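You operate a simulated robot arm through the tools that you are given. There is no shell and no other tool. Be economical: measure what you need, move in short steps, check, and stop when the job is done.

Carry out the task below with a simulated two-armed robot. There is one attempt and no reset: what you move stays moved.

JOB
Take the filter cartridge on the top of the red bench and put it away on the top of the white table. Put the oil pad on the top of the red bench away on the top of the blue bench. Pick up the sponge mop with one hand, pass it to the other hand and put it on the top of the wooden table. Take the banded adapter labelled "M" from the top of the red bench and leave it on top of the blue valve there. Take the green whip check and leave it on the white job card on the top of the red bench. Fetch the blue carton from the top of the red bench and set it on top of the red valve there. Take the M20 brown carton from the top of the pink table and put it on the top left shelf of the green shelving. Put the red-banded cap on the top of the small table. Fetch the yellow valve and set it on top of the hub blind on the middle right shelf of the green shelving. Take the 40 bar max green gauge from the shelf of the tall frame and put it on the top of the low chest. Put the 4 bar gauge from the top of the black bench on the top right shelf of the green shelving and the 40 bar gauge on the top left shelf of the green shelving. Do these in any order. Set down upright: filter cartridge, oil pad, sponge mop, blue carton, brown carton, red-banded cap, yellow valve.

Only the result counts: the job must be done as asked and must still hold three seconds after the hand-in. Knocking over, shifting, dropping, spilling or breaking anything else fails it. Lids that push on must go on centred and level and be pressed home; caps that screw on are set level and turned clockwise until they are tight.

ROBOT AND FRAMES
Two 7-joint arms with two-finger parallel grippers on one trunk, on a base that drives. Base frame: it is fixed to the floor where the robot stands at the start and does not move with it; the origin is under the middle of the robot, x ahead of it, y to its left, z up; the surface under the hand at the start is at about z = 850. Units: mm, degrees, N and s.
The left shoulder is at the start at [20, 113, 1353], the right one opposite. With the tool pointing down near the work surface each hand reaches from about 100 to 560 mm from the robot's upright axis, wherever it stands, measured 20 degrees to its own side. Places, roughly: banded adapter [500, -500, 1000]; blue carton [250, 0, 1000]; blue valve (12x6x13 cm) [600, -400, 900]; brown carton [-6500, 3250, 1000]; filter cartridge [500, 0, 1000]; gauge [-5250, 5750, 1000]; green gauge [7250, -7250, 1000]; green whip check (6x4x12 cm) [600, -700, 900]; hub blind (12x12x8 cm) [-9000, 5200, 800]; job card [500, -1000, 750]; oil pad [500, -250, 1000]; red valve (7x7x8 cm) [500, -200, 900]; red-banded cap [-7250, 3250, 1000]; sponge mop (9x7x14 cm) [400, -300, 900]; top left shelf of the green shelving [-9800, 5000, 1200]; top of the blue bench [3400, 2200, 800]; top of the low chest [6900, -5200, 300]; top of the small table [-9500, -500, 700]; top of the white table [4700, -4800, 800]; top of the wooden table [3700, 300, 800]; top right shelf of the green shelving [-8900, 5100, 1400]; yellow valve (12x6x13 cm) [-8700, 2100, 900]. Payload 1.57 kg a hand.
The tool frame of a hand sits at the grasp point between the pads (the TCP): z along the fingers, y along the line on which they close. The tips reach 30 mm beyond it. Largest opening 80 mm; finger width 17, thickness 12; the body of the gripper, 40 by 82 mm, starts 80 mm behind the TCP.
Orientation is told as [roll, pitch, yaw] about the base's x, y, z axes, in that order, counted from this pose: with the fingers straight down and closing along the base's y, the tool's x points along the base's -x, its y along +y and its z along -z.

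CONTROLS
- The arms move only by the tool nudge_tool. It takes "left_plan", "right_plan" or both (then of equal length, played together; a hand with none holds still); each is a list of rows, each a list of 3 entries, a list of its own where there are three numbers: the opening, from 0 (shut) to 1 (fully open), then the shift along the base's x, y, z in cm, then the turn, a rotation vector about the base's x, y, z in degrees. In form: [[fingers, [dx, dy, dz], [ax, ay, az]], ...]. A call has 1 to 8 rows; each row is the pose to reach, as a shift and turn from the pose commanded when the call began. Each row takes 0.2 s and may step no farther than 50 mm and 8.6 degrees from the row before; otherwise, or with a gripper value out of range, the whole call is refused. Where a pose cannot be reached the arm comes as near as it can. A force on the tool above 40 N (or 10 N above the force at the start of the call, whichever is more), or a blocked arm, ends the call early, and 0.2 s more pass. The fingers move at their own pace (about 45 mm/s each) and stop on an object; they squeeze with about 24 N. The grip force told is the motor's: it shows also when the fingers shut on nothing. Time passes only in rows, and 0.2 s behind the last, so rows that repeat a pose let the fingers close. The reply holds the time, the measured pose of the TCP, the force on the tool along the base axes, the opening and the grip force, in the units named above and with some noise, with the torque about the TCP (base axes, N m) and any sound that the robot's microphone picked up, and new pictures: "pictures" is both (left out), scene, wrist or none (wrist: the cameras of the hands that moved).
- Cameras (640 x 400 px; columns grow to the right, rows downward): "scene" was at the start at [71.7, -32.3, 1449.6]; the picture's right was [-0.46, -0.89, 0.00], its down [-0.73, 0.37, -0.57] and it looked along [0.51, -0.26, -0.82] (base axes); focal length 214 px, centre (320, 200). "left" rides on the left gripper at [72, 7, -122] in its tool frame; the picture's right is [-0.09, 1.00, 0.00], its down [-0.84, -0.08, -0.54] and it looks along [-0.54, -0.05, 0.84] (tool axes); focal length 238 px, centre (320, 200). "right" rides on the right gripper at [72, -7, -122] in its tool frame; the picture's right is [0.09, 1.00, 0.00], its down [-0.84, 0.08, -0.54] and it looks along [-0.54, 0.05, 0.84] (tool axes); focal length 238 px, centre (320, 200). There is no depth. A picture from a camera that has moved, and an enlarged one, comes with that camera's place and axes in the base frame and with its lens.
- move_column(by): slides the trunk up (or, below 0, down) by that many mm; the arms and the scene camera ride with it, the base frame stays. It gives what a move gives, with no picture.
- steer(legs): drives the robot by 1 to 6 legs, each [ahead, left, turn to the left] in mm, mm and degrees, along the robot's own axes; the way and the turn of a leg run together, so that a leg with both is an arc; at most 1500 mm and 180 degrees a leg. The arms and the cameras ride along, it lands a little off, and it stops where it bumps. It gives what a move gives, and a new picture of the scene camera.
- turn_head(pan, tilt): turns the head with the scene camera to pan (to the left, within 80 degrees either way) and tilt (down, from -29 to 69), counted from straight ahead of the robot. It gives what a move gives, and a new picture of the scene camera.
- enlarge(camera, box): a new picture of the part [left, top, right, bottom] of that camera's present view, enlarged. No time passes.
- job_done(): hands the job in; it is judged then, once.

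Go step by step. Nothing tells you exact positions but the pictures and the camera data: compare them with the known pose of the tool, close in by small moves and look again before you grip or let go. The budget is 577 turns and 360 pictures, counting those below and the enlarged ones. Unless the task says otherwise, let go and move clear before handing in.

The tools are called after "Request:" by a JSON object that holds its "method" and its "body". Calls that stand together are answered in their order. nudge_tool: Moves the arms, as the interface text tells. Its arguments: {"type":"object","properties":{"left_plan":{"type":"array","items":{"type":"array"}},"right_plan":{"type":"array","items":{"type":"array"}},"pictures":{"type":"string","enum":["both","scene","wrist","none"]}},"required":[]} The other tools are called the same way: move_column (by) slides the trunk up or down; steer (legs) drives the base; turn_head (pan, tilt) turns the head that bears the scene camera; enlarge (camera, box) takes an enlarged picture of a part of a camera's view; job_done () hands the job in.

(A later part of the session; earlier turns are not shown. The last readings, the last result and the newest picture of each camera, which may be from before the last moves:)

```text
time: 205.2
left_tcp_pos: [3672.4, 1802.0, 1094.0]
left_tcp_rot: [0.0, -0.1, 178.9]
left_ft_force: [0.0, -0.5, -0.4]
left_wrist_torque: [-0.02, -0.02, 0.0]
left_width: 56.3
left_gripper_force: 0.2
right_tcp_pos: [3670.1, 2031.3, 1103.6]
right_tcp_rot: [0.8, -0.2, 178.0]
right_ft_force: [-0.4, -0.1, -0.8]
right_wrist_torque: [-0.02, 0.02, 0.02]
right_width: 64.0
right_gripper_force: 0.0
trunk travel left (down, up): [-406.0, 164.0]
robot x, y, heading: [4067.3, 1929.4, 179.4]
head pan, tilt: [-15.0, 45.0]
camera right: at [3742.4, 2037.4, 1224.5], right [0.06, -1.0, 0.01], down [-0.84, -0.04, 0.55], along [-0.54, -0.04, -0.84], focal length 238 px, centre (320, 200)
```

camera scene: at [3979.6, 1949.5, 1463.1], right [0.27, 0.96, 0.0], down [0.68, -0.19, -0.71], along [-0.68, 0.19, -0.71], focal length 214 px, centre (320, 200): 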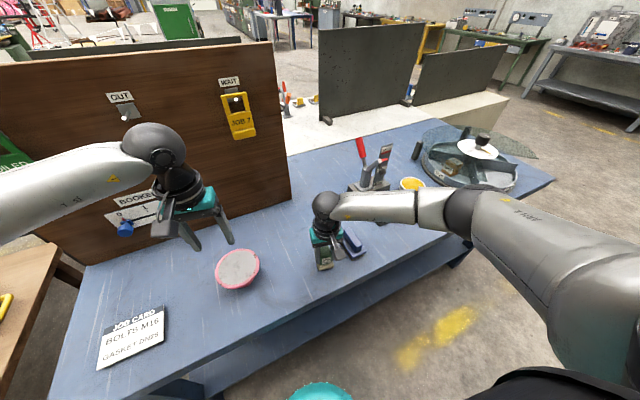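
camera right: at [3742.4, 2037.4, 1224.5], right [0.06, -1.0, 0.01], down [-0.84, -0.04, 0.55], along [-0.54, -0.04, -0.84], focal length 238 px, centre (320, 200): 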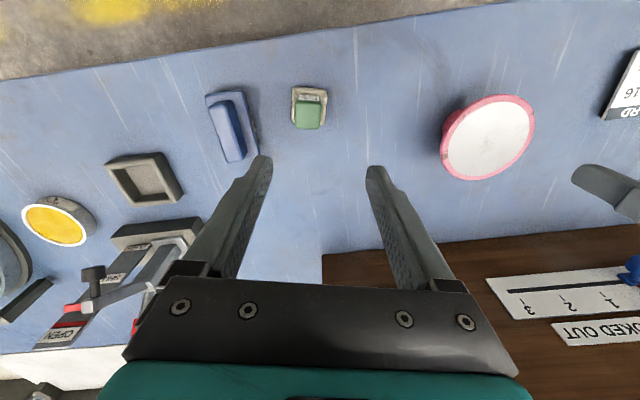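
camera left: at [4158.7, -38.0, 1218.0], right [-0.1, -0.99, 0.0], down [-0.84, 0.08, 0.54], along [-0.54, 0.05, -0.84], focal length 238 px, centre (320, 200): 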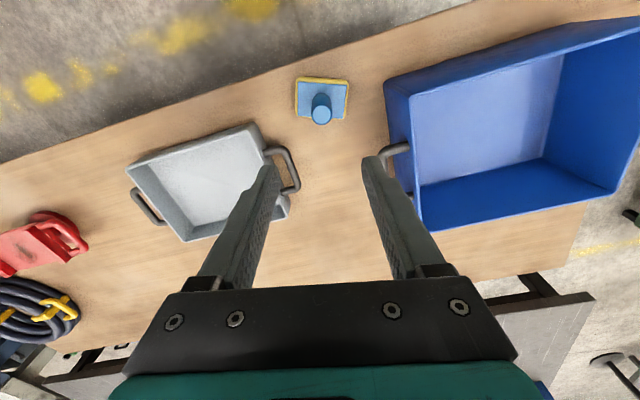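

The oil pad is on the blue bench. I now go back around to the rear side of the red bench for the filter cartridge.

Request:
{"method": "steer", "body": {"legs": [[-700, 0, 0], [0, 1450, 0], [0, 1450, 0], [0, 330, 0], [1450, 0, 0], [1450, 0, 0]]}}

Request:
{"method": "turn_head", "body": {"pan": -40, "tilt": 25}}

```text
time: 238.1
left_tcp_pos: [1658.6, -1715.0, 1093.8]
left_tcp_rot: [0.0, 0.0, -175.8]
left_ft_force: [0.4, 0.4, -0.4]
left_wrist_torque: [0.0, 0.03, -0.01]
left_width: 56.1
left_gripper_force: 0.0
right_tcp_pos: [1633.3, -1486.4, 1102.7]
right_tcp_rot: [0.7, -0.3, -176.6]
right_ft_force: [-0.1, 0.1, -1.0]
right_wrist_torque: [0.0, -0.01, 0.0]
right_width: 64.1
right_gripper_force: 0.0
trunk travel left (down, up): [-406.0, 164.0]
robot x, y, heading: [2045.0, -1556.5, -175.3]
head pan, tilt: [-15.0, 45.0]
camera scene: at [1949.7, -1539.2, 1463.0], right [0.18, 0.98, 0.0], down [0.7, -0.13, -0.71], along [-0.7, 0.13, -0.71], focal length 214 px, centre (320, 200)
```

scene: 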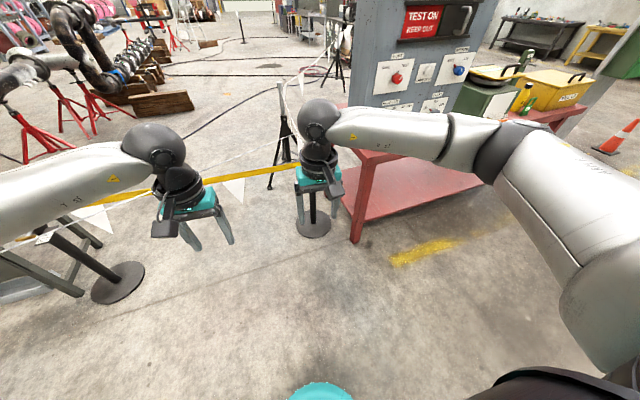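

```text
time: 239.0
left_tcp_pos: [1657.3, -1714.3, 1094.1]
left_tcp_rot: [0.0, 0.0, -175.8]
left_ft_force: [1.3, -0.7, 0.0]
left_wrist_torque: [-0.02, 0.0, 0.0]
left_width: 55.9
left_gripper_force: 0.0
right_tcp_pos: [1633.6, -1487.3, 1102.2]
right_tcp_rot: [0.7, -0.3, -176.5]
right_ft_force: [0.0, -0.8, 0.0]
right_wrist_torque: [0.0, -0.01, 0.0]
right_width: 64.0
right_gripper_force: 0.0
trunk travel left (down, up): [-406.0, 164.0]
robot x, y, heading: [2044.3, -1551.3, -175.1]
head pan, tilt: [-40.0, 25.0]
camera scene: at [1954.6, -1500.6, 1493.6], right [0.58, 0.82, 0.0], down [0.35, -0.24, -0.91], along [-0.74, 0.52, -0.42], focal length 214 px, centre (320, 200)
```

scene: 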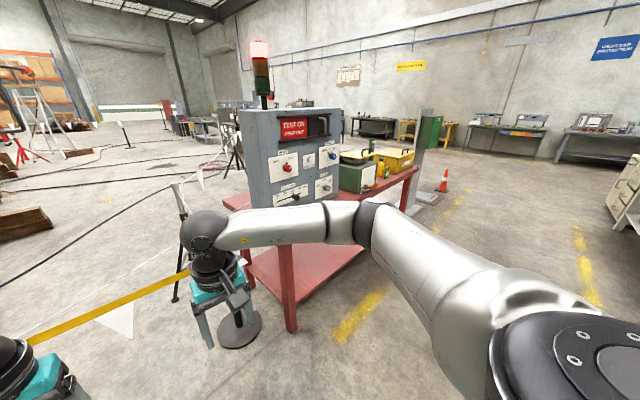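

Request:
{"method": "steer", "body": {"legs": [[0, -1450, 0], [0, -250, 9.5]]}}

Request:
{"method": "turn_head", "body": {"pan": 0, "tilt": 30}}

```text
time: 247.5
left_tcp_pos: [1554.1, -117.4, 1093.8]
left_tcp_rot: [0.0, 0.0, -167.4]
left_ft_force: [-0.2, 0.1, 0.1]
left_wrist_torque: [-0.02, 0.0, 0.02]
left_width: 56.0
left_gripper_force: 0.0
right_tcp_pos: [1496.3, 107.0, 1102.3]
right_tcp_rot: [0.8, -0.3, -168.3]
right_ft_force: [0.0, 0.4, -0.4]
right_wrist_torque: [-0.04, 0.0, 0.02]
right_width: 64.2
right_gripper_force: 0.0
trunk travel left (down, up): [-406.0, 164.0]
robot x, y, heading: [1913.2, 97.2, -167.1]
head pan, tilt: [-40.0, 25.0]
camera scene: at [1816.6, 138.7, 1493.6], right [0.45, 0.89, 0.0], down [0.38, -0.19, -0.91], along [-0.81, 0.41, -0.42], focal length 214 px, centre (320, 200)
```

scene: 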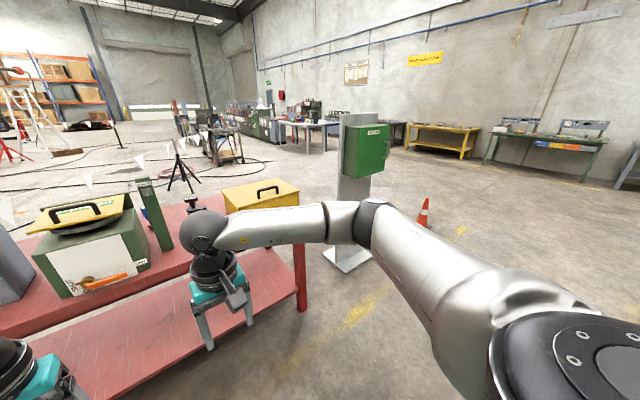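

```text
time: 248.5
left_tcp_pos: [1555.6, -116.9, 1093.8]
left_tcp_rot: [0.0, 0.0, -167.4]
left_ft_force: [-0.6, -0.1, 0.4]
left_wrist_torque: [0.01, -0.02, 0.01]
left_width: 55.8
left_gripper_force: 0.1
right_tcp_pos: [1496.4, 104.3, 1102.0]
right_tcp_rot: [0.8, -0.4, -168.3]
right_ft_force: [-0.2, 0.0, 0.5]
right_wrist_torque: [0.0, 0.01, 0.04]
right_width: 63.7
right_gripper_force: 0.0
trunk travel left (down, up): [-406.0, 164.0]
robot x, y, heading: [1909.6, 98.5, -167.0]
head pan, tilt: [0.0, 30.0]
camera scene: at [1810.7, 75.8, 1485.7], right [-0.22, 0.97, 0.0], down [0.49, 0.11, -0.87], along [-0.84, -0.19, -0.5], focal length 214 px, centre (320, 200)
```

scene: 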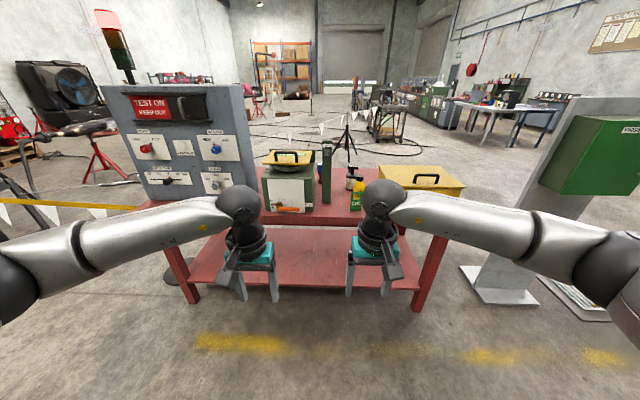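

I raise the left hand clear of the green pillar, then approach the bench's rear.

Request:
{"method": "nudge_tool", "body": {"left_plan": [[0.7, [1, -1, 4], [0, 0, 0]], [0.7, [2, -2, 8], [0, 0, 0]], [0.7, [3, -3, 12], [0, 0, 0]], [0.7, [4, -4, 16], [0, 0, 0]], [0.7, [5, -5, 20], [0, 0, 0]], [0.7, [5, -5, 20], [0, 0, 0]]], "pictures": "none"}}

Request:
{"method": "steer", "body": {"legs": [[600, -157, 1]]}}

```text
time: 249.9
left_tcp_pos: [1604.4, -167.5, 1291.6]
left_tcp_rot: [0.0, 0.2, -167.4]
left_ft_force: [0.0, -0.9, 0.3]
left_wrist_torque: [0.02, -0.02, 0.01]
left_width: 56.0
left_gripper_force: 0.1
right_tcp_pos: [1494.9, 105.5, 1103.2]
right_tcp_rot: [0.7, -0.3, -168.3]
right_ft_force: [0.5, -1.0, 0.2]
right_wrist_torque: [0.01, 0.02, -0.03]
right_width: 64.0
right_gripper_force: 0.1
trunk travel left (down, up): [-406.0, 164.0]
robot x, y, heading: [1910.2, 96.2, -166.8]
head pan, tilt: [0.0, 30.0]
```

```text
time: 253.4
left_tcp_pos: [988.9, -156.2, 1293.3]
left_tcp_rot: [0.0, 0.0, -166.6]
left_ft_force: [-0.6, -0.2, -0.3]
left_wrist_torque: [0.0, -0.01, -0.03]
left_width: 56.1
left_gripper_force: 0.1
right_tcp_pos: [876.9, 113.7, 1102.5]
right_tcp_rot: [0.7, -0.3, -167.5]
right_ft_force: [0.6, -1.0, -0.5]
right_wrist_torque: [0.01, -0.01, 0.03]
right_width: 64.1
right_gripper_force: 0.0
trunk travel left (down, up): [-406.0, 164.0]
robot x, y, heading: [1291.1, 114.7, -166.0]
head pan, tilt: [0.0, 30.0]
camera scene: at [1191.1, 89.4, 1485.6], right [-0.24, 0.97, 0.0], down [0.49, 0.12, -0.87], along [-0.84, -0.21, -0.5], focal length 214 px, centre (320, 200)
```

scene: 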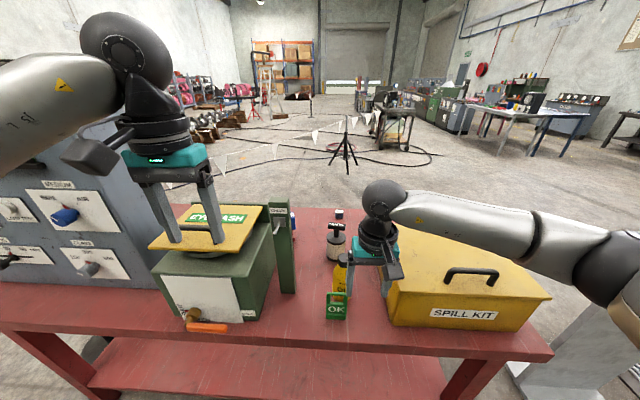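

Request:
{"method": "enlarge", "body": {"camera": "right", "box": [0, 0, 640, 400]}}

Request:
{"method": "enlarge", "body": {"camera": "scene", "box": [280, 190, 400, 320]}}

```text
1.00 times, centred on (320, 200) of right (not enlarged: the box is as wide or as high as the picture)
camera zoom: at [945.4, 137.2, 1223.9], right [0.31, -0.95, 0.01], down [-0.8, -0.25, 0.55], along [-0.52, -0.18, -0.84], focal length 238 px, centre (320, 200)
```

zoom: 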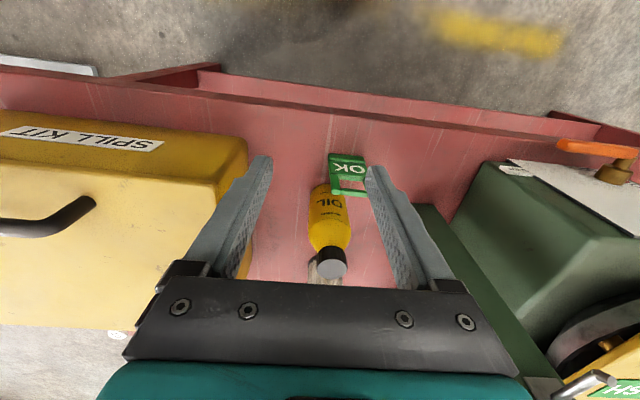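

```text
3.08 times, centred on (340, 255) of scene
camera zoom: at [1191.1, 89.4, 1485.6], right [-0.24, 0.97, 0.0], down [0.49, 0.12, -0.87], along [-0.84, -0.21, -0.5], focal length 660 px, centre (258, 31)
```

zoom: 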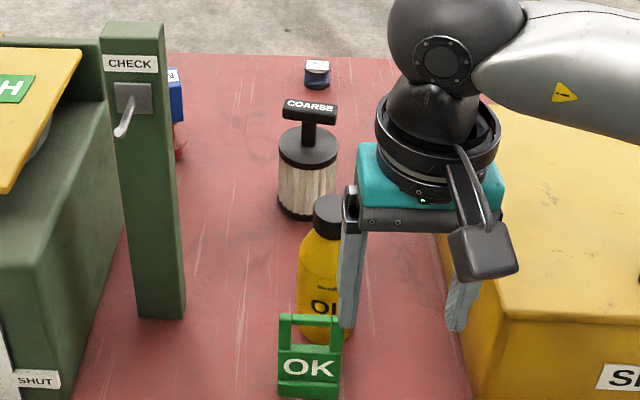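

Request:
{"method": "steer", "body": {"legs": [[270, 0, 0]]}}

Request:
{"method": "nudge_tool", "body": {"right_plan": [[1, [0, 0, 1], [0, 0, 8]], [1, [0, 0, 2], [0, 0, 16]], [1, [0, 0, 3], [0, 0, 24]], [1, [0, 0, 3], [0, 0, 32]], [1, [0, 0, 3], [0, 0, 40]], [1, [0, 0, 3], [0, 0, 48]], [1, [0, 0, 3], [0, 0, 56]], [1, [0, 0, 3], [0, 0, 64]]], "pictures": "both"}}

```text
time: 255.4
left_tcp_pos: [732.2, -218.6, 1293.1]
left_tcp_rot: [0.1, -0.1, -166.7]
left_ft_force: [0.3, -0.5, -0.4]
left_wrist_torque: [-0.01, 0.02, -0.01]
left_width: 55.8
left_gripper_force: 0.0
right_tcp_pos: [619.5, 51.3, 1103.4]
right_tcp_rot: [0.7, -0.3, -167.5]
right_ft_force: [-0.4, -0.6, 0.5]
right_wrist_torque: [-0.01, 0.01, -0.03]
right_width: 64.0
right_gripper_force: 0.0
trunk travel left (down, up): [-406.0, 164.0]
robot x, y, heading: [1030.7, 48.4, -166.0]
head pan, tilt: [0.0, 30.0]
stopped in leg 1: the robot was blocked; the commanded pose is now the measured one
camera scene: at [935.7, 26.1, 1485.8], right [-0.24, 0.97, 0.0], down [0.48, 0.12, -0.87], along [-0.84, -0.21, -0.5], focal length 214 px, centre (320, 200)
```

scene: 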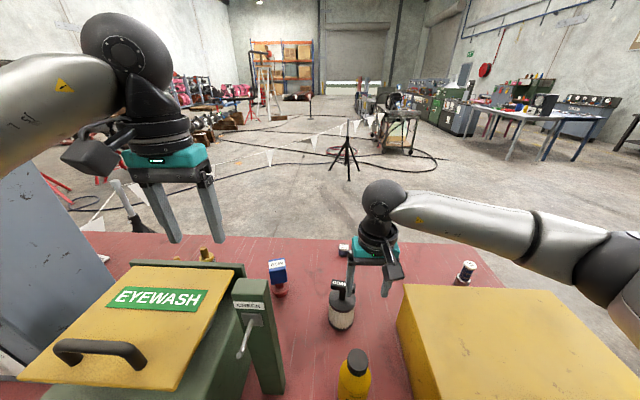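

```text
time: 257.2
left_tcp_pos: [731.5, -219.1, 1292.7]
left_tcp_rot: [0.0, 0.0, -166.7]
left_ft_force: [0.4, 0.1, -0.1]
left_wrist_torque: [0.0, -0.01, 0.01]
left_width: 56.1
left_gripper_force: 0.1
right_tcp_pos: [618.3, 50.5, 1132.1]
right_tcp_rot: [0.6, -0.2, -111.3]
right_ft_force: [0.7, -0.8, 0.4]
right_wrist_torque: [0.03, -0.01, 0.01]
right_width: 79.7
right_gripper_force: 0.1
right hand out of reach, approached as far as the arm can: row 8
trunk travel left (down, up): [-406.0, 164.0]
robot x, y, heading: [1031.8, 50.3, -166.5]
head pan, tilt: [0.0, 30.0]
camera scene: at [933.8, 25.7, 1485.7], right [-0.24, 0.97, 0.0], down [0.49, 0.12, -0.87], along [-0.84, -0.21, -0.5], focal length 214 px, centre (320, 200)
camera right: at [637.9, 120.5, 1253.3], right [0.96, -0.28, 0.01], down [-0.24, -0.8, 0.55], along [-0.14, -0.53, -0.84], focal length 238 px, centre (320, 200)
```

scene: 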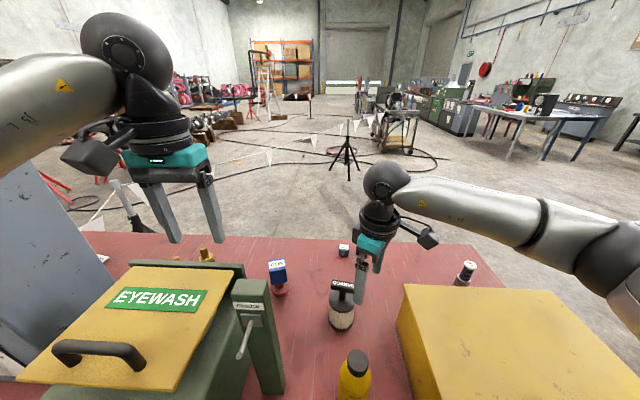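
right: 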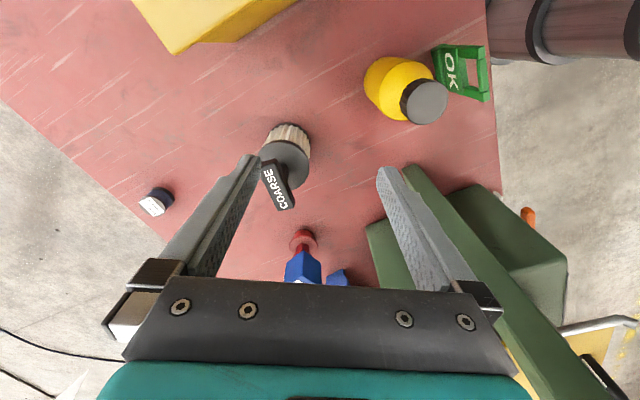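

The wrist is at its limit this way (35° short). I try turning the other direction.

Request:
{"method": "nudge_tool", "body": {"right_plan": [[1, [0.5, 0, 0], [0, 0, -8]], [1, [1, 0, 0], [0, 0, -16]], [1, [1.5, 0, 0], [0, 0, -24.5]], [1, [2, 0, 0], [0, 0, -33]], [1, [2.5, 0, 0], [0, 0, -41.5]], [1, [3, 0, 0], [0, 0, -50]], [1, [3, 0, 0], [0, 0, -58.5]], [1, [3, 0, 0], [0, 0, -67]]], "pictures": "none"}}

Request:
{"method": "nudge_tool", "body": {"right_plan": [[1, [0, 0, 0], [0, 0, -8.5]], [1, [0, 0, 0], [0, 0, -17]], [1, [0, 0, 0], [0, 0, -25.5]], [1, [0, 0, 0], [0, 0, -34]], [1, [0, 0, 0], [0, 0, -42.5]], [1, [0, 0, 0], [0, 0, -51]], [1, [0, 0, 0], [0, 0, -59.5]], [1, [0, 0, 0], [0, 0, -68]]], "pictures": "both"}}

```text
time: 259.0
left_tcp_pos: [731.3, -220.3, 1291.8]
left_tcp_rot: [-0.1, 0.0, -166.5]
left_ft_force: [0.7, -0.2, 0.5]
left_wrist_torque: [-0.01, 0.02, 0.0]
left_width: 56.3
left_gripper_force: 0.1
right_tcp_pos: [649.7, 51.1, 1131.4]
right_tcp_rot: [0.7, -0.3, -178.6]
right_ft_force: [0.6, -0.2, -0.1]
right_wrist_torque: [-0.01, -0.02, 0.02]
right_width: 79.9
right_gripper_force: 0.0
trunk travel left (down, up): [-406.0, 164.0]
robot x, y, heading: [1038.4, 49.7, -166.0]
head pan, tilt: [0.0, 30.0]
```

```text
time: 260.8
left_tcp_pos: [730.1, -220.9, 1292.1]
left_tcp_rot: [0.0, 0.0, -166.6]
left_ft_force: [-0.3, -0.2, -0.2]
left_wrist_torque: [-0.02, -0.02, 0.03]
left_width: 56.1
left_gripper_force: 0.0
right_tcp_pos: [650.5, 50.0, 1133.3]
right_tcp_rot: [0.7, -0.2, 113.3]
right_ft_force: [-0.7, 0.7, -0.2]
right_wrist_torque: [-0.02, -0.05, 0.01]
right_width: 80.0
right_gripper_force: 0.1
trunk travel left (down, up): [-406.0, 164.0]
robot x, y, heading: [1034.4, 49.5, -166.0]
head pan, tilt: [0.0, 30.0]
camera scene: at [933.8, 25.7, 1485.7], right [-0.24, 0.97, 0.0], down [0.49, 0.12, -0.87], along [-0.84, -0.21, -0.5], focal length 214 px, centre (320, 200)
camera right: at [685.0, -13.5, 1255.0], right [-0.88, -0.48, 0.01], down [-0.39, 0.74, 0.55], along [-0.27, 0.48, -0.84], focal length 238 px, centre (320, 200)
```

scene: 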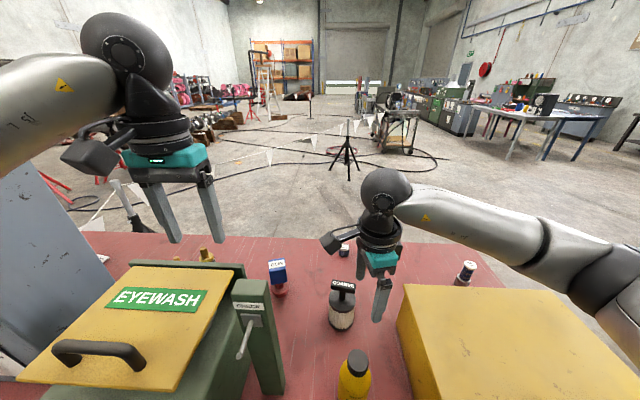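
right: 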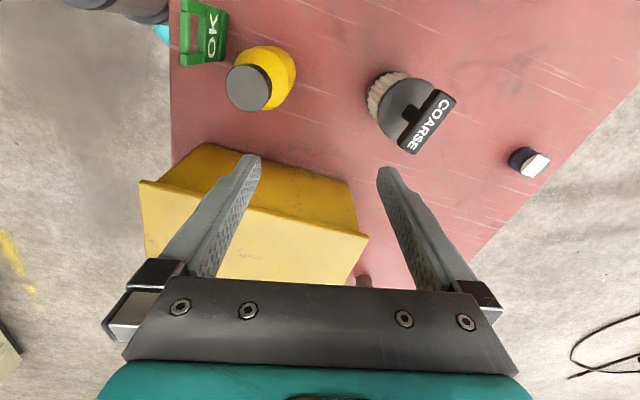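

The other way works. I move over the T-handle at [548, −6] and align.

Request:
{"method": "nudge_tool", "body": {"right_plan": [[1, [-2.5, -1.4, 0], [0, 0, -6]], [1, [-5, -2.8, 0], [0, 0, -12]], [1, [-7.6, -4.2, 0], [0, 0, -17]], [1, [-10.2, -5.6, 0], [0, 0, -17]], [1, [-10.2, -5.6, -4], [0, 0, -17]], [1, [-10.2, -5.6, -7], [0, 0, -17]], [1, [-10.2, -5.6, -7], [0, 0, -17]]], "pictures": "both"}}

```text
time: 262.4
left_tcp_pos: [730.2, -219.2, 1292.4]
left_tcp_rot: [-0.1, -0.1, -166.6]
left_ft_force: [0.5, 0.1, 0.2]
left_wrist_torque: [-0.01, -0.03, 0.02]
left_width: 55.8
left_gripper_force: 0.1
right_tcp_pos: [548.8, -5.9, 1060.4]
right_tcp_rot: [0.7, -0.3, 96.5]
right_ft_force: [-0.4, 0.2, 0.1]
right_wrist_torque: [0.0, -0.02, -0.03]
right_width: 80.0
right_gripper_force: 0.1
trunk travel left (down, up): [-406.0, 164.0]
robot x, y, heading: [1035.2, 47.1, -166.1]
head pan, tilt: [0.0, 30.0]
camera scene: at [933.9, 25.9, 1485.7], right [-0.24, 0.97, 0.0], down [0.49, 0.12, -0.87], along [-0.84, -0.21, -0.5], focal length 214 px, centre (320, 200)
camera right: at [565.0, -77.3, 1182.8], right [-0.98, -0.2, 0.01], down [-0.16, 0.82, 0.55], along [-0.12, 0.53, -0.84], focal length 238 px, centre (320, 200)
```

scene: 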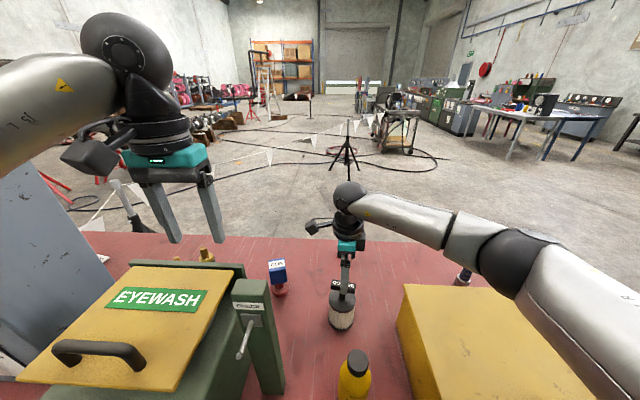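
right: 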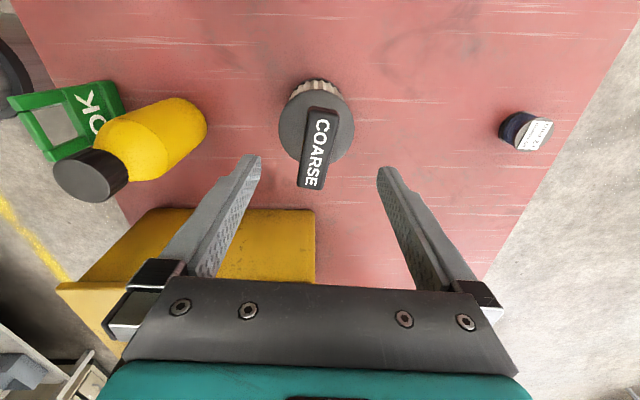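

Request:
{"method": "nudge_tool", "body": {"right_plan": [[1, [0.3, -0.2, -2], [0, 0, -6]], [1, [0.3, -0.2, -5], [0, 0, -6]], [1, [0.3, -0.2, -6.6], [0, 0, -6]], [1, [0.3, -0.2, -6.6], [0, 0, -6]], [0, [0.3, -0.2, -6.6], [0, 0, -6]], [0, [0.3, -0.2, -6.6], [0, 0, -6]], [0, [0.3, -0.2, -6.6], [0, 0, -6]], [0, [0.3, -0.2, -6.6], [0, 0, -6]]], "pictures": "wrist"}}

```text
time: 264.2
left_tcp_pos: [730.5, -219.4, 1291.9]
left_tcp_rot: [-0.1, 0.0, -166.6]
left_ft_force: [-0.2, -0.6, 0.6]
left_wrist_torque: [-0.01, 0.0, 0.0]
left_width: 55.9
left_gripper_force: 0.1
right_tcp_pos: [550.3, -7.4, 995.3]
right_tcp_rot: [0.8, -0.3, 90.5]
right_ft_force: [-0.7, -0.3, -0.1]
right_wrist_torque: [0.02, -0.1, 0.03]
right_width: 24.3
right_gripper_force: 19.5
trunk travel left (down, up): [-406.0, 164.0]
robot x, y, heading: [1030.9, 52.5, -166.2]
head pan, tilt: [0.0, 30.0]
camera right: at [559.6, -80.4, 1117.2], right [-0.99, -0.1, 0.01], down [-0.08, 0.83, 0.55], along [-0.07, 0.54, -0.84], focal length 238 px, centre (320, 200)
```

right: 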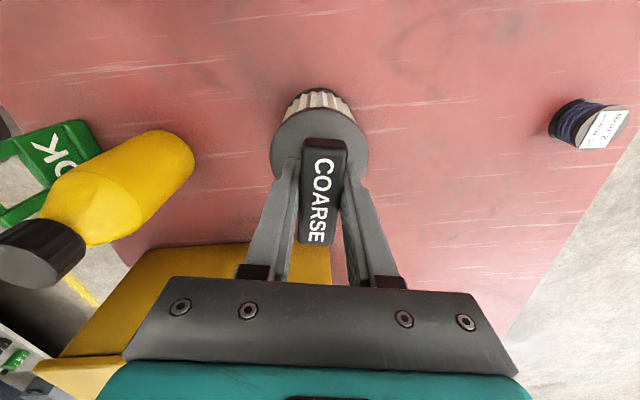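

Request:
{"method": "nudge_tool", "body": {"right_plan": [[0, [0, 0, 0], [0, 0, 0]], [0, [0, 0, 2], [0, 0, 0]], [0, [0, 0, 6], [0, 0, 0]], [0, [0, 0, 10.5], [0, 0, 0]], [0, [0, 0, 15], [0, 0, 0]], [0, [0, 0, 19], [0, 0, 0]], [0, [0, 0, 20], [0, 0, 0]]], "pictures": "both"}}

```text
time: 265.8
left_tcp_pos: [730.6, -221.4, 1292.0]
left_tcp_rot: [-0.1, 0.0, -166.5]
left_ft_force: [1.1, 0.4, 0.9]
left_wrist_torque: [0.0, 0.04, -0.01]
left_width: 56.1
left_gripper_force: 0.1
right_tcp_pos: [550.2, -9.4, 1194.6]
right_tcp_rot: [0.7, -0.2, 90.5]
right_ft_force: [-0.4, 0.8, -1.7]
right_wrist_torque: [-0.02, 0.06, -0.02]
right_width: 23.9
right_gripper_force: 23.9
trunk travel left (down, up): [-406.0, 164.0]
robot x, y, heading: [1035.0, 49.4, -166.2]
head pan, tilt: [0.0, 30.0]
camera scene: at [933.5, 25.6, 1485.6], right [-0.24, 0.97, 0.0], down [0.49, 0.12, -0.87], along [-0.84, -0.21, -0.5], focal length 214 px, centre (320, 200)
camera right: at [559.4, -81.5, 1316.7], right [-0.99, -0.1, 0.01], down [-0.08, 0.83, 0.55], along [-0.06, 0.54, -0.84], focal length 238 px, centre (320, 200)
```

scene: 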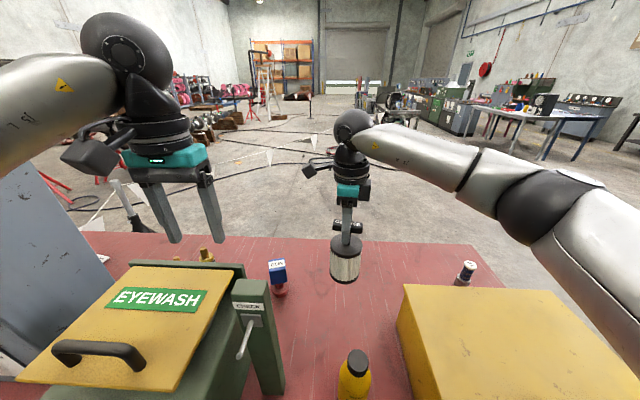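
right: 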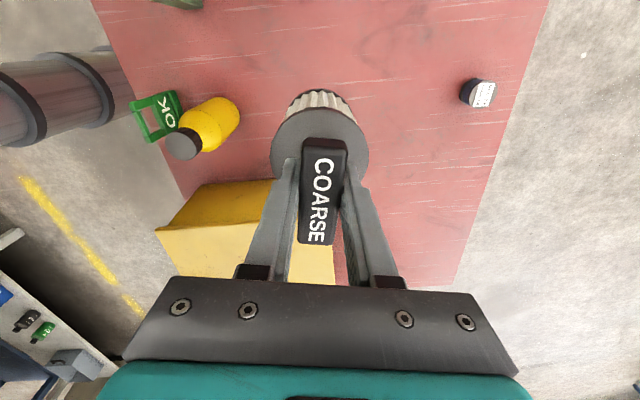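

The filter is held. I back away, turn to face −y and go down the aisle toward the white table.

Request:
{"method": "steer", "body": {"legs": [[-700, 0, 0], [0, 0, 76], [1400, 250, 0]]}}

Request:
{"method": "turn_head", "body": {"pan": 0, "tilt": 15}}

```text
time: 279.8
left_tcp_pos: [2183.3, -1565.5, 1293.1]
left_tcp_rot: [0.0, -0.1, -89.6]
left_ft_force: [-0.7, -0.4, 1.1]
left_wrist_torque: [0.01, 0.02, 0.0]
left_width: 56.0
left_gripper_force: 0.0
right_tcp_pos: [1937.5, -1692.3, 1194.4]
right_tcp_rot: [0.7, -0.3, 167.4]
right_ft_force: [-0.3, -0.2, -2.1]
right_wrist_torque: [-0.02, -0.02, -0.01]
right_width: 23.5
right_gripper_force: 24.2
trunk travel left (down, up): [-406.0, 164.0]
robot x, y, heading: [1991.7, -1209.5, -89.3]
head pan, tilt: [0.0, 30.0]
camera scene: at [1988.8, -1308.6, 1485.6], right [-1.0, -0.01, 0.0], down [-0.01, 0.5, -0.87], along [0.01, -0.87, -0.5], focal length 214 px, centre (320, 200)
```

scene: 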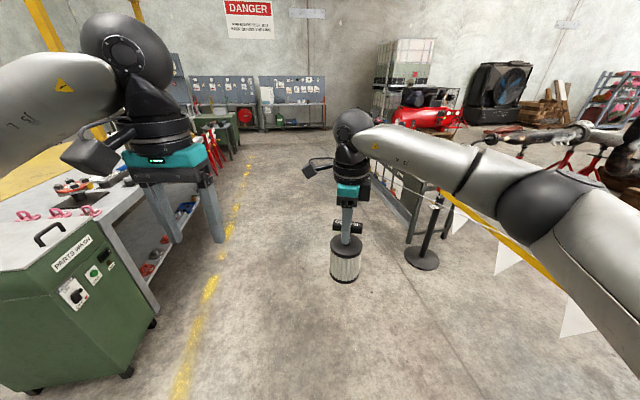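

```text
time: 280.6
left_tcp_pos: [2183.7, -1565.0, 1291.1]
left_tcp_rot: [0.0, -0.1, -89.6]
left_ft_force: [0.4, -0.5, 0.0]
left_wrist_torque: [0.0, 0.0, 0.02]
left_width: 56.1
left_gripper_force: 0.1
right_tcp_pos: [1935.9, -1691.6, 1195.1]
right_tcp_rot: [0.6, -0.2, 167.5]
right_ft_force: [-0.1, 0.3, -2.7]
right_wrist_torque: [-0.04, -0.03, 0.02]
right_width: 23.9
right_gripper_force: 24.5
trunk travel left (down, up): [-406.0, 164.0]
robot x, y, heading: [1989.5, -1206.6, -89.3]
head pan, tilt: [0.0, 15.0]
camera scene: at [1988.8, -1311.4, 1509.8], right [-1.0, -0.01, 0.0], down [0.0, 0.26, -0.97], along [0.01, -0.97, -0.26], focal length 214 px, centre (320, 200)
```

scene: 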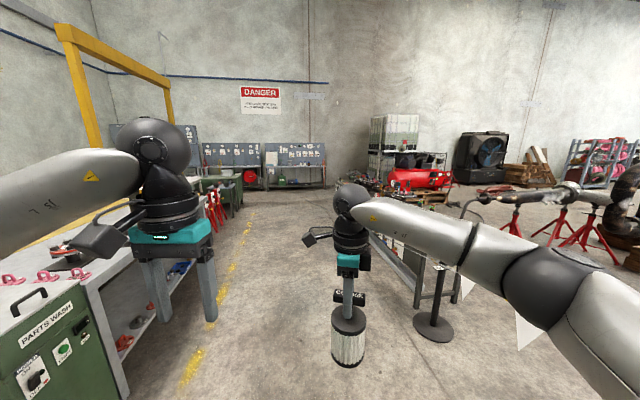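

Request:
{"method": "steer", "body": {"legs": [[1450, 150, 0], [1000, 0, 0]]}}

Request:
{"method": "turn_head", "body": {"pan": 55, "tilt": 15}}

```text
time: 292.7
left_tcp_pos: [2317.5, -4039.2, 1290.9]
left_tcp_rot: [-0.1, 0.0, -91.2]
left_ft_force: [-0.3, -0.1, 0.2]
left_wrist_torque: [-0.03, 0.01, -0.01]
left_width: 56.0
left_gripper_force: 0.0
right_tcp_pos: [2066.7, -4161.0, 1193.1]
right_tcp_rot: [0.7, -0.2, 166.1]
right_ft_force: [-0.3, -0.3, -2.2]
right_wrist_torque: [-0.01, -0.02, -0.01]
right_width: 23.7
right_gripper_force: 23.9
trunk travel left (down, up): [-406.0, 164.0]
robot x, y, heading: [2134.3, -3678.9, -90.9]
head pan, tilt: [0.0, 15.0]
camera scene: at [2129.2, -3781.7, 1509.8], right [-1.0, 0.01, 0.0], down [0.0, 0.26, -0.97], along [-0.01, -0.97, -0.26], focal length 214 px, centre (320, 200)
```

scene: 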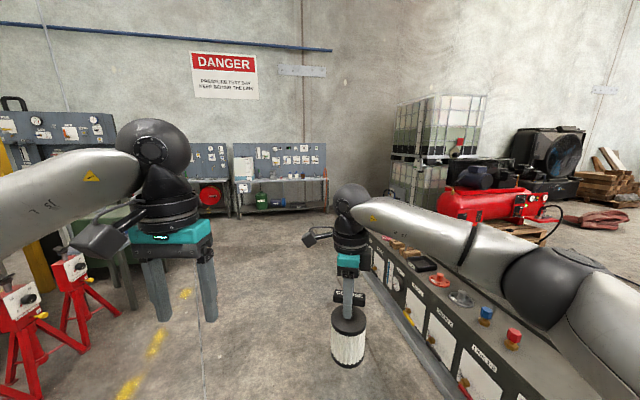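

```text
time: 293.9
left_tcp_pos: [2318.4, -4039.1, 1291.8]
left_tcp_rot: [0.0, 0.0, -91.2]
left_ft_force: [-0.7, -0.6, 0.8]
left_wrist_torque: [-0.02, 0.01, -0.03]
left_width: 55.8
left_gripper_force: 0.0
right_tcp_pos: [2067.7, -4160.9, 1194.6]
right_tcp_rot: [0.7, -0.3, 166.0]
right_ft_force: [-0.9, 0.1, -2.3]
right_wrist_torque: [0.02, -0.05, 0.03]
right_width: 23.6
right_gripper_force: 24.3
trunk travel left (down, up): [-406.0, 164.0]
robot x, y, heading: [2130.6, -3678.3, -90.6]
head pan, tilt: [55.0, 15.0]
camera scene: at [2206.1, -3742.6, 1509.9], right [-0.58, -0.81, 0.0], down [-0.21, 0.15, -0.97], along [0.78, -0.56, -0.26], focal length 214 px, centre (320, 200)
```

scene: 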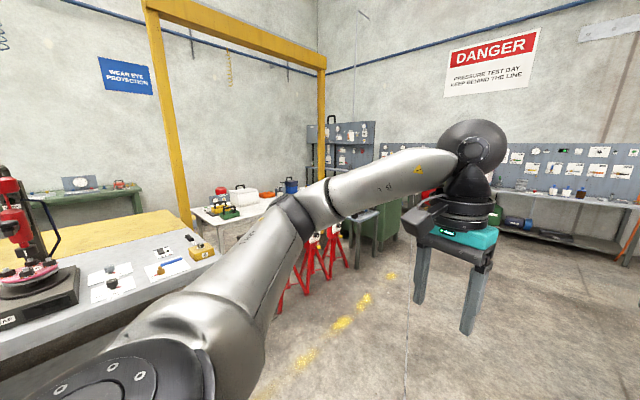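

Request:
{"method": "enlarge", "body": {"camera": "scene", "box": [180, 110, 420, 310]}}

```text
2.00 times, centred on (300, 210) of scene
camera zoom: at [2206.1, -3742.6, 1509.9], right [-0.58, -0.81, 0.0], down [-0.21, 0.15, -0.97], along [0.78, -0.56, -0.26], focal length 429 px, centre (360, 180)
```

zoom: 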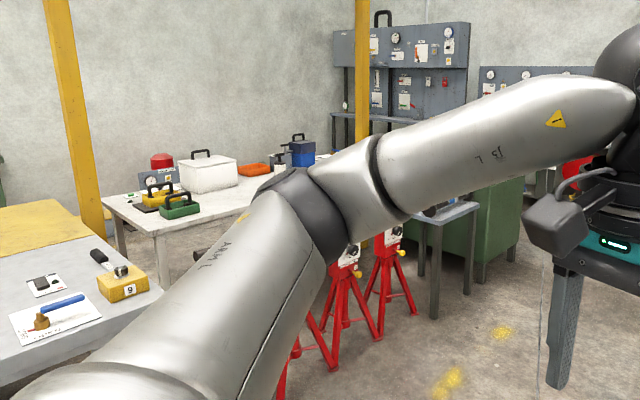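

Request:
{"method": "steer", "body": {"legs": [[600, 0, 0], [0, 700, 90]]}}

Request:
{"method": "turn_head", "body": {"pan": 0, "tilt": 25}}

```text
time: 301.0
left_tcp_pos: [2950.5, -3623.1, 1292.2]
left_tcp_rot: [-0.1, 0.1, -1.6]
left_ft_force: [-1.0, 0.3, 0.2]
left_wrist_torque: [-0.02, -0.02, 0.01]
left_width: 56.0
left_gripper_force: 0.0
right_tcp_pos: [3069.0, -3872.6, 1193.6]
right_tcp_rot: [0.8, -0.2, -104.6]
right_ft_force: [0.4, 0.4, -1.1]
right_wrist_torque: [0.01, 0.01, 0.02]
right_width: 23.7
right_gripper_force: 24.4
trunk travel left (down, up): [-406.0, 164.0]
robot x, y, heading: [2590.9, -3804.1, -1.3]
head pan, tilt: [55.0, 15.0]
cut short: leg 2
camera scene: at [2651.1, -3727.9, 1509.8], right [0.81, -0.59, 0.0], down [-0.15, -0.21, -0.97], along [0.57, 0.78, -0.26], focal length 214 px, centre (320, 200)
```

scene: 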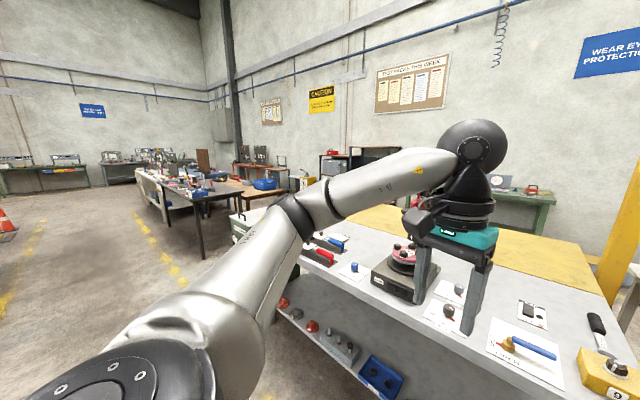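

```text
time: 302.2
left_tcp_pos: [2950.5, -3623.7, 1292.5]
left_tcp_rot: [-0.1, -0.1, -1.6]
left_ft_force: [0.5, -0.1, 0.1]
left_wrist_torque: [-0.03, 0.0, -0.02]
left_width: 55.9
left_gripper_force: 0.1
right_tcp_pos: [3069.9, -3873.8, 1194.1]
right_tcp_rot: [0.8, -0.3, -104.6]
right_ft_force: [0.2, -0.5, -1.4]
right_wrist_torque: [-0.03, 0.04, -0.01]
right_width: 23.9
right_gripper_force: 24.1
trunk travel left (down, up): [-406.0, 164.0]
robot x, y, heading: [2586.7, -3805.0, -1.5]
head pan, tilt: [0.0, 25.0]
camera scene: at [2688.0, -3805.6, 1493.6], right [-0.02, -1.0, 0.0], down [-0.42, 0.01, -0.91], along [0.91, -0.02, -0.42], focal length 214 px, centre (320, 200)
```

scene: 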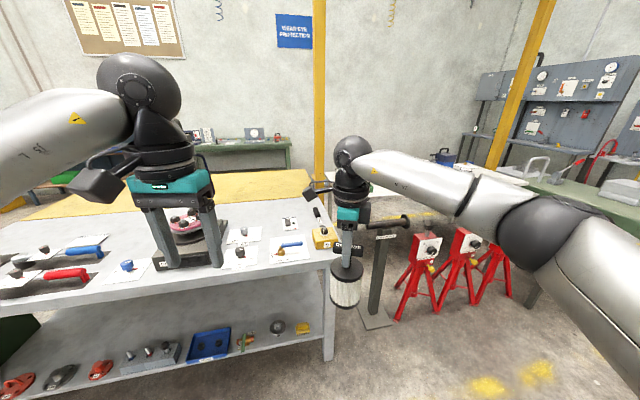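

White table's near side is blocked by stands, so I'll go around to its far (east) side.

Request:
{"method": "steer", "body": {"legs": [[-400, 0, 1.5], [0, 1450, 0], [0, 1050, 0], [1450, 0, 0], [1450, 0, 0], [350, 0, 0]]}}

```text
time: 332.2
left_tcp_pos: [5864.2, -1323.7, 1293.1]
left_tcp_rot: [0.1, 0.0, -5.8]
left_ft_force: [0.1, -0.5, -0.1]
left_wrist_torque: [0.0, 0.02, 0.02]
left_width: 56.2
left_gripper_force: 0.0
right_tcp_pos: [5965.0, -1582.8, 1194.4]
right_tcp_rot: [0.7, -0.3, -108.7]
right_ft_force: [-0.5, -0.2, -2.0]
right_wrist_torque: [0.0, 0.0, 0.02]
right_width: 24.0
right_gripper_force: 24.0
trunk travel left (down, up): [-406.0, 164.0]
robot x, y, heading: [5490.7, -1475.0, -5.6]
head pan, tilt: [0.0, 25.0]
camera scene: at [5589.7, -1487.0, 1493.6], right [-0.1, -1.0, 0.0], down [-0.42, 0.04, -0.91], along [0.9, -0.09, -0.42], focal length 214 px, centre (320, 200)
```

scene: 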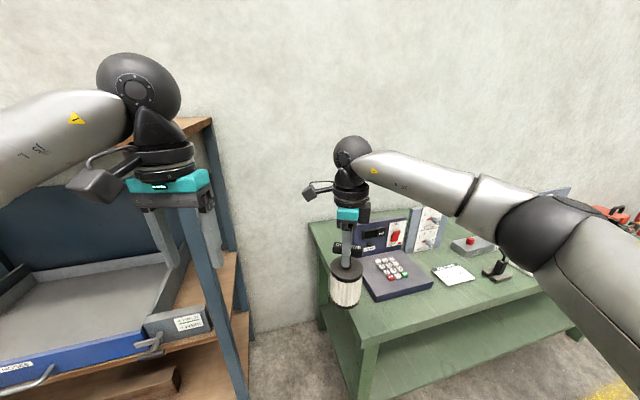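

Request:
{"method": "steer", "body": {"legs": [[-200, 0, 0], [0, 0, -84.5], [1300, 0, 0]]}}

Request:
{"method": "turn_head", "body": {"pan": 0, "tilt": 18}}

```text
time: 343.5
left_tcp_pos: [5419.0, -3110.1, 1292.0]
left_tcp_rot: [0.0, -0.1, -93.2]
left_ft_force: [-0.6, -0.3, -0.5]
left_wrist_torque: [0.03, 0.03, 0.01]
left_width: 55.9
left_gripper_force: 0.1
right_tcp_pos: [5165.2, -3221.6, 1195.2]
right_tcp_rot: [0.7, -0.3, 163.9]
right_ft_force: [0.6, 0.1, -2.3]
right_wrist_torque: [0.0, 0.02, 0.02]
right_width: 23.8
right_gripper_force: 23.2
trunk travel left (down, up): [-406.0, 164.0]
robot x, y, heading: [5247.6, -2738.0, -93.0]
head pan, tilt: [0.0, 25.0]
camera scene: at [5240.3, -2844.3, 1493.6], right [-1.0, 0.05, 0.0], down [0.02, 0.42, -0.91], along [-0.04, -0.91, -0.42], focal length 214 px, centre (320, 200)
```

scene: 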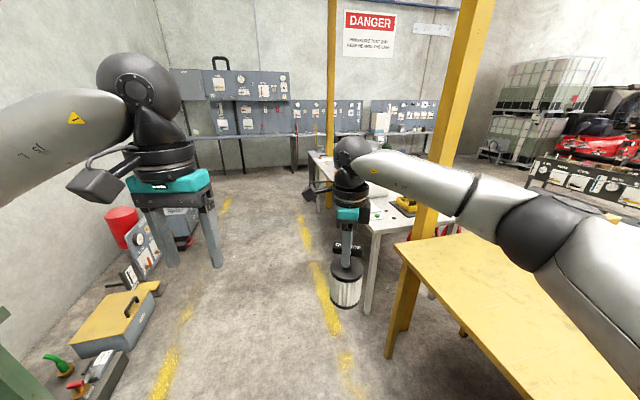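

```text
time: 344.2
left_tcp_pos: [5419.3, -3110.1, 1291.3]
left_tcp_rot: [0.0, 0.0, -93.2]
left_ft_force: [0.5, -0.8, 0.3]
left_wrist_torque: [-0.02, -0.01, 0.0]
left_width: 55.9
left_gripper_force: 0.1
right_tcp_pos: [5164.2, -3222.3, 1194.6]
right_tcp_rot: [0.8, -0.4, 163.9]
right_ft_force: [-0.1, 0.4, -1.5]
right_wrist_torque: [0.02, 0.0, 0.02]
right_width: 23.8
right_gripper_force: 23.4
trunk travel left (down, up): [-406.0, 164.0]
robot x, y, heading: [5248.9, -2742.6, -92.8]
head pan, tilt: [0.0, 18.0]
camera scene: at [5240.3, -2845.2, 1504.9], right [-1.0, 0.05, 0.0], down [0.02, 0.31, -0.95], along [-0.05, -0.95, -0.31], focal length 214 px, centre (320, 200)
```

scene: 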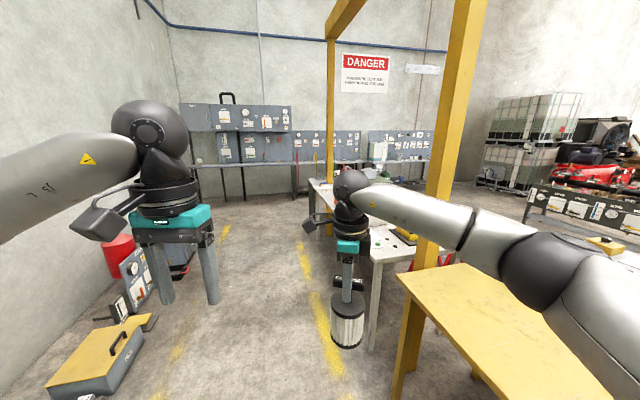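

Request:
{"method": "steer", "body": {"legs": [[1400, 300, 0], [600, 250, 0], [0, 0, -77]]}}

Request:
{"method": "turn_head", "body": {"pan": 0, "tilt": 35}}

```text
time: 357.9
left_tcp_pos: [5393.3, -5051.6, 1292.0]
left_tcp_rot: [0.0, 0.0, -168.0]
left_ft_force: [0.6, 0.6, 0.3]
left_wrist_torque: [-0.01, 0.01, 0.01]
left_width: 56.1
left_gripper_force: 0.0
right_tcp_pos: [5217.8, -4835.2, 1194.6]
right_tcp_rot: [0.7, -0.4, 89.0]
right_ft_force: [-0.2, 0.6, -2.1]
right_wrist_torque: [-0.03, -0.02, -0.03]
right_width: 23.7
right_gripper_force: 24.1
trunk travel left (down, up): [-406.0, 164.0]
robot x, y, heading: [5706.7, -4789.2, -167.7]
head pan, tilt: [0.0, 18.0]
camera scene: at [5598.3, -4811.3, 1505.0], right [-0.21, 0.98, 0.0], down [0.3, 0.07, -0.95], along [-0.93, -0.2, -0.31], focal length 214 px, centre (320, 200)
```

scene: 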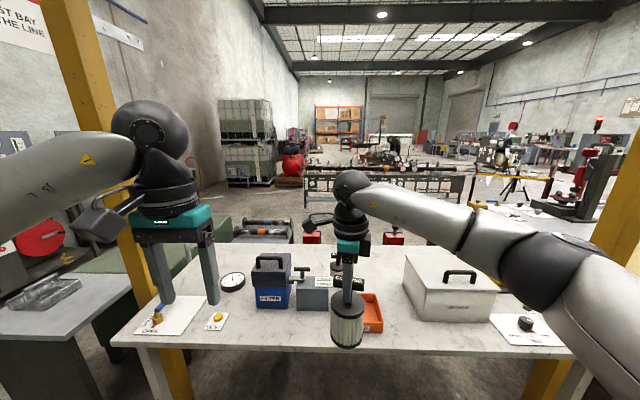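

```text
time: 358.7
left_tcp_pos: [5390.9, -5051.6, 1291.6]
left_tcp_rot: [0.0, 0.1, -168.0]
left_ft_force: [-0.4, 0.9, 0.8]
left_wrist_torque: [0.01, -0.02, 0.03]
left_width: 55.9
left_gripper_force: 0.1
right_tcp_pos: [5217.2, -4834.2, 1194.6]
right_tcp_rot: [0.8, -0.4, 89.2]
right_ft_force: [0.9, -0.6, -2.4]
right_wrist_torque: [-0.02, -0.01, 0.01]
right_width: 23.6
right_gripper_force: 23.8
trunk travel left (down, up): [-406.0, 164.0]
robot x, y, heading: [5700.4, -4792.4, -167.5]
head pan, tilt: [0.0, 35.0]
camera scene: at [5603.6, -4810.3, 1477.9], right [-0.21, 0.98, 0.0], down [0.56, 0.12, -0.82], along [-0.8, -0.18, -0.57], focal length 214 px, centre (320, 200)
```

scene: 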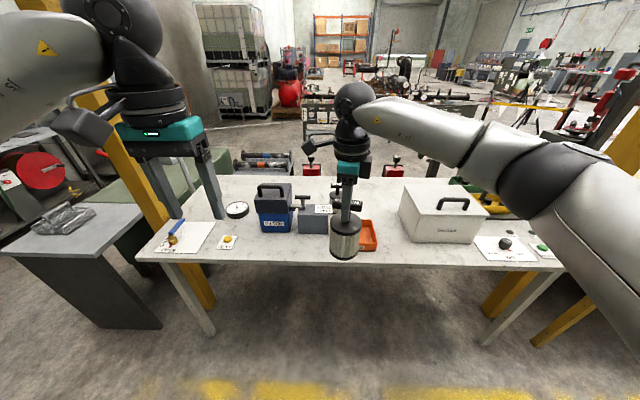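

Request:
{"method": "steer", "body": {"legs": [[0, 140, 0], [215, 0, 0]]}}

Request:
{"method": "nudge_tool", "body": {"right_plan": [[0, [0, 0, -0.5], [0, 0, 0]]], "pictures": "wrist"}}

```text
time: 361.2
left_tcp_pos: [5215.6, -5237.2, 1291.1]
left_tcp_rot: [0.0, 0.0, -167.5]
left_ft_force: [-0.3, 0.7, -0.5]
left_wrist_torque: [-0.03, -0.01, -0.02]
left_width: 55.9
left_gripper_force: 0.1
right_tcp_pos: [5039.0, -5022.2, 1194.4]
right_tcp_rot: [0.6, -0.3, 89.7]
right_ft_force: [-1.3, -0.7, -2.3]
right_wrist_torque: [0.02, -0.03, 0.03]
right_width: 23.8
right_gripper_force: 24.0
trunk travel left (down, up): [-406.0, 164.0]
robot x, y, heading: [5526.5, -4970.5, -167.1]
head pan, tilt: [0.0, 35.0]
camera scene: at [5424.7, -4993.9, 1477.8], right [-0.22, 0.97, 0.0], down [0.56, 0.13, -0.82], along [-0.8, -0.18, -0.57], focal length 214 px, centre (320, 200)
```

scene: 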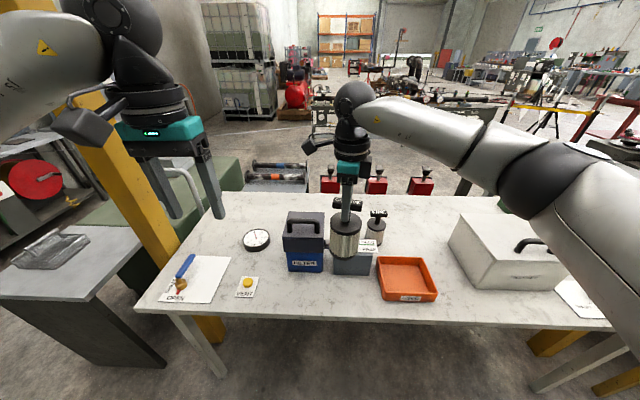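

```text
time: 361.6
left_tcp_pos: [5217.0, -5236.4, 1292.3]
left_tcp_rot: [0.0, 0.1, -167.5]
left_ft_force: [-0.2, -0.2, -0.3]
left_wrist_torque: [-0.01, -0.04, 0.01]
left_width: 56.0
left_gripper_force: 0.1
right_tcp_pos: [5039.9, -5023.3, 1189.3]
right_tcp_rot: [0.8, -0.4, 89.7]
right_ft_force: [0.0, 0.7, -1.7]
right_wrist_torque: [-0.02, -0.08, 0.01]
right_width: 23.8
right_gripper_force: 24.4
trunk travel left (down, up): [-406.0, 164.0]
robot x, y, heading: [5525.1, -4973.9, -167.1]
head pan, tilt: [0.0, 35.0]
camera right: at [5047.3, -5095.1, 1311.5], right [-1.0, -0.09, 0.01], down [-0.07, 0.83, 0.55], along [-0.06, 0.55, -0.84], focal length 238 px, centre (320, 200)
```

right: 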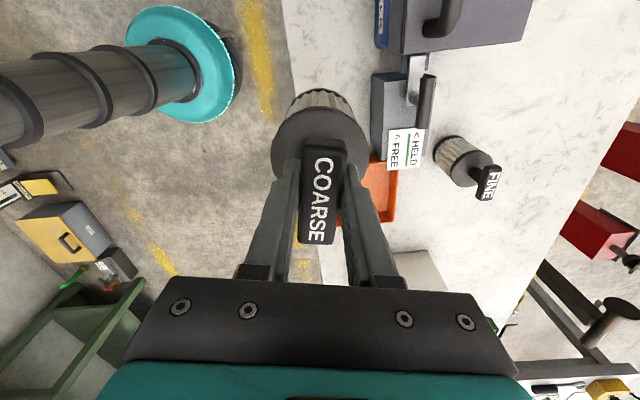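

Request:
{"method": "nudge_tool", "body": {"right_plan": [[0, [-3.4, 0, 0], [0, 0, 0]], [0, [-3.4, 0, -4.5], [0, 0, 0]], [0, [-3.4, 0, -9], [0, 0, 0]], [0, [-3.4, 0, -13.5], [0, 0, 0]], [0, [-3.4, 0, -17.5], [0, 0, 0]], [0, [-3.4, 0, -17.5], [0, 0, 0]]], "pictures": "both"}}

```text
time: 363.0
left_tcp_pos: [5216.0, -5236.5, 1291.9]
left_tcp_rot: [-0.1, 0.0, -167.4]
left_ft_force: [-0.3, 0.0, 0.3]
left_wrist_torque: [0.02, -0.01, 0.0]
left_width: 56.1
left_gripper_force: 0.0
right_tcp_pos: [5007.9, -5023.9, 1011.7]
right_tcp_rot: [0.7, -0.3, 89.6]
right_ft_force: [-0.1, -0.2, -1.7]
right_wrist_torque: [-0.02, 0.01, 0.03]
right_width: 23.8
right_gripper_force: 23.7
trunk travel left (down, up): [-406.0, 164.0]
robot x, y, heading: [5529.2, -4972.6, -167.2]
head pan, tilt: [0.0, 35.0]
camera scene: at [5425.8, -4993.5, 1477.9], right [-0.22, 0.97, 0.0], down [0.56, 0.13, -0.82], along [-0.8, -0.18, -0.57], focal length 214 px, centre (320, 200)
camera right: at [5016.0, -5096.8, 1133.9], right [-1.0, -0.09, 0.01], down [-0.06, 0.83, 0.55], along [-0.06, 0.54, -0.84], focal length 238 px, centre (320, 200)
```

scene: 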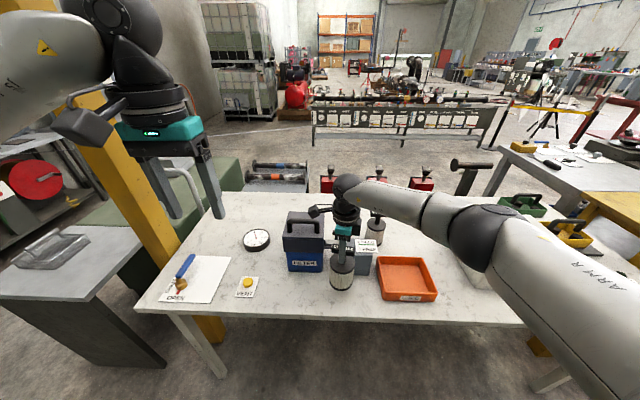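
right: 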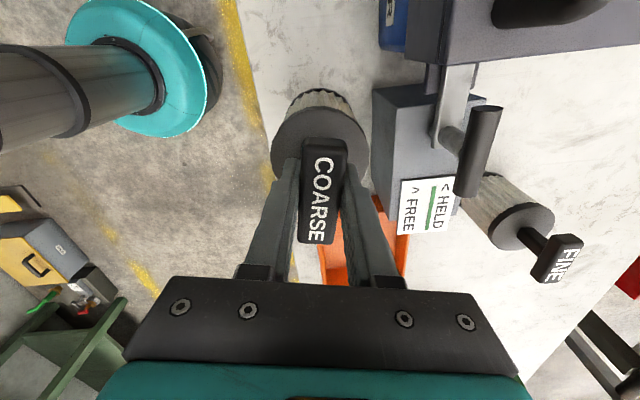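

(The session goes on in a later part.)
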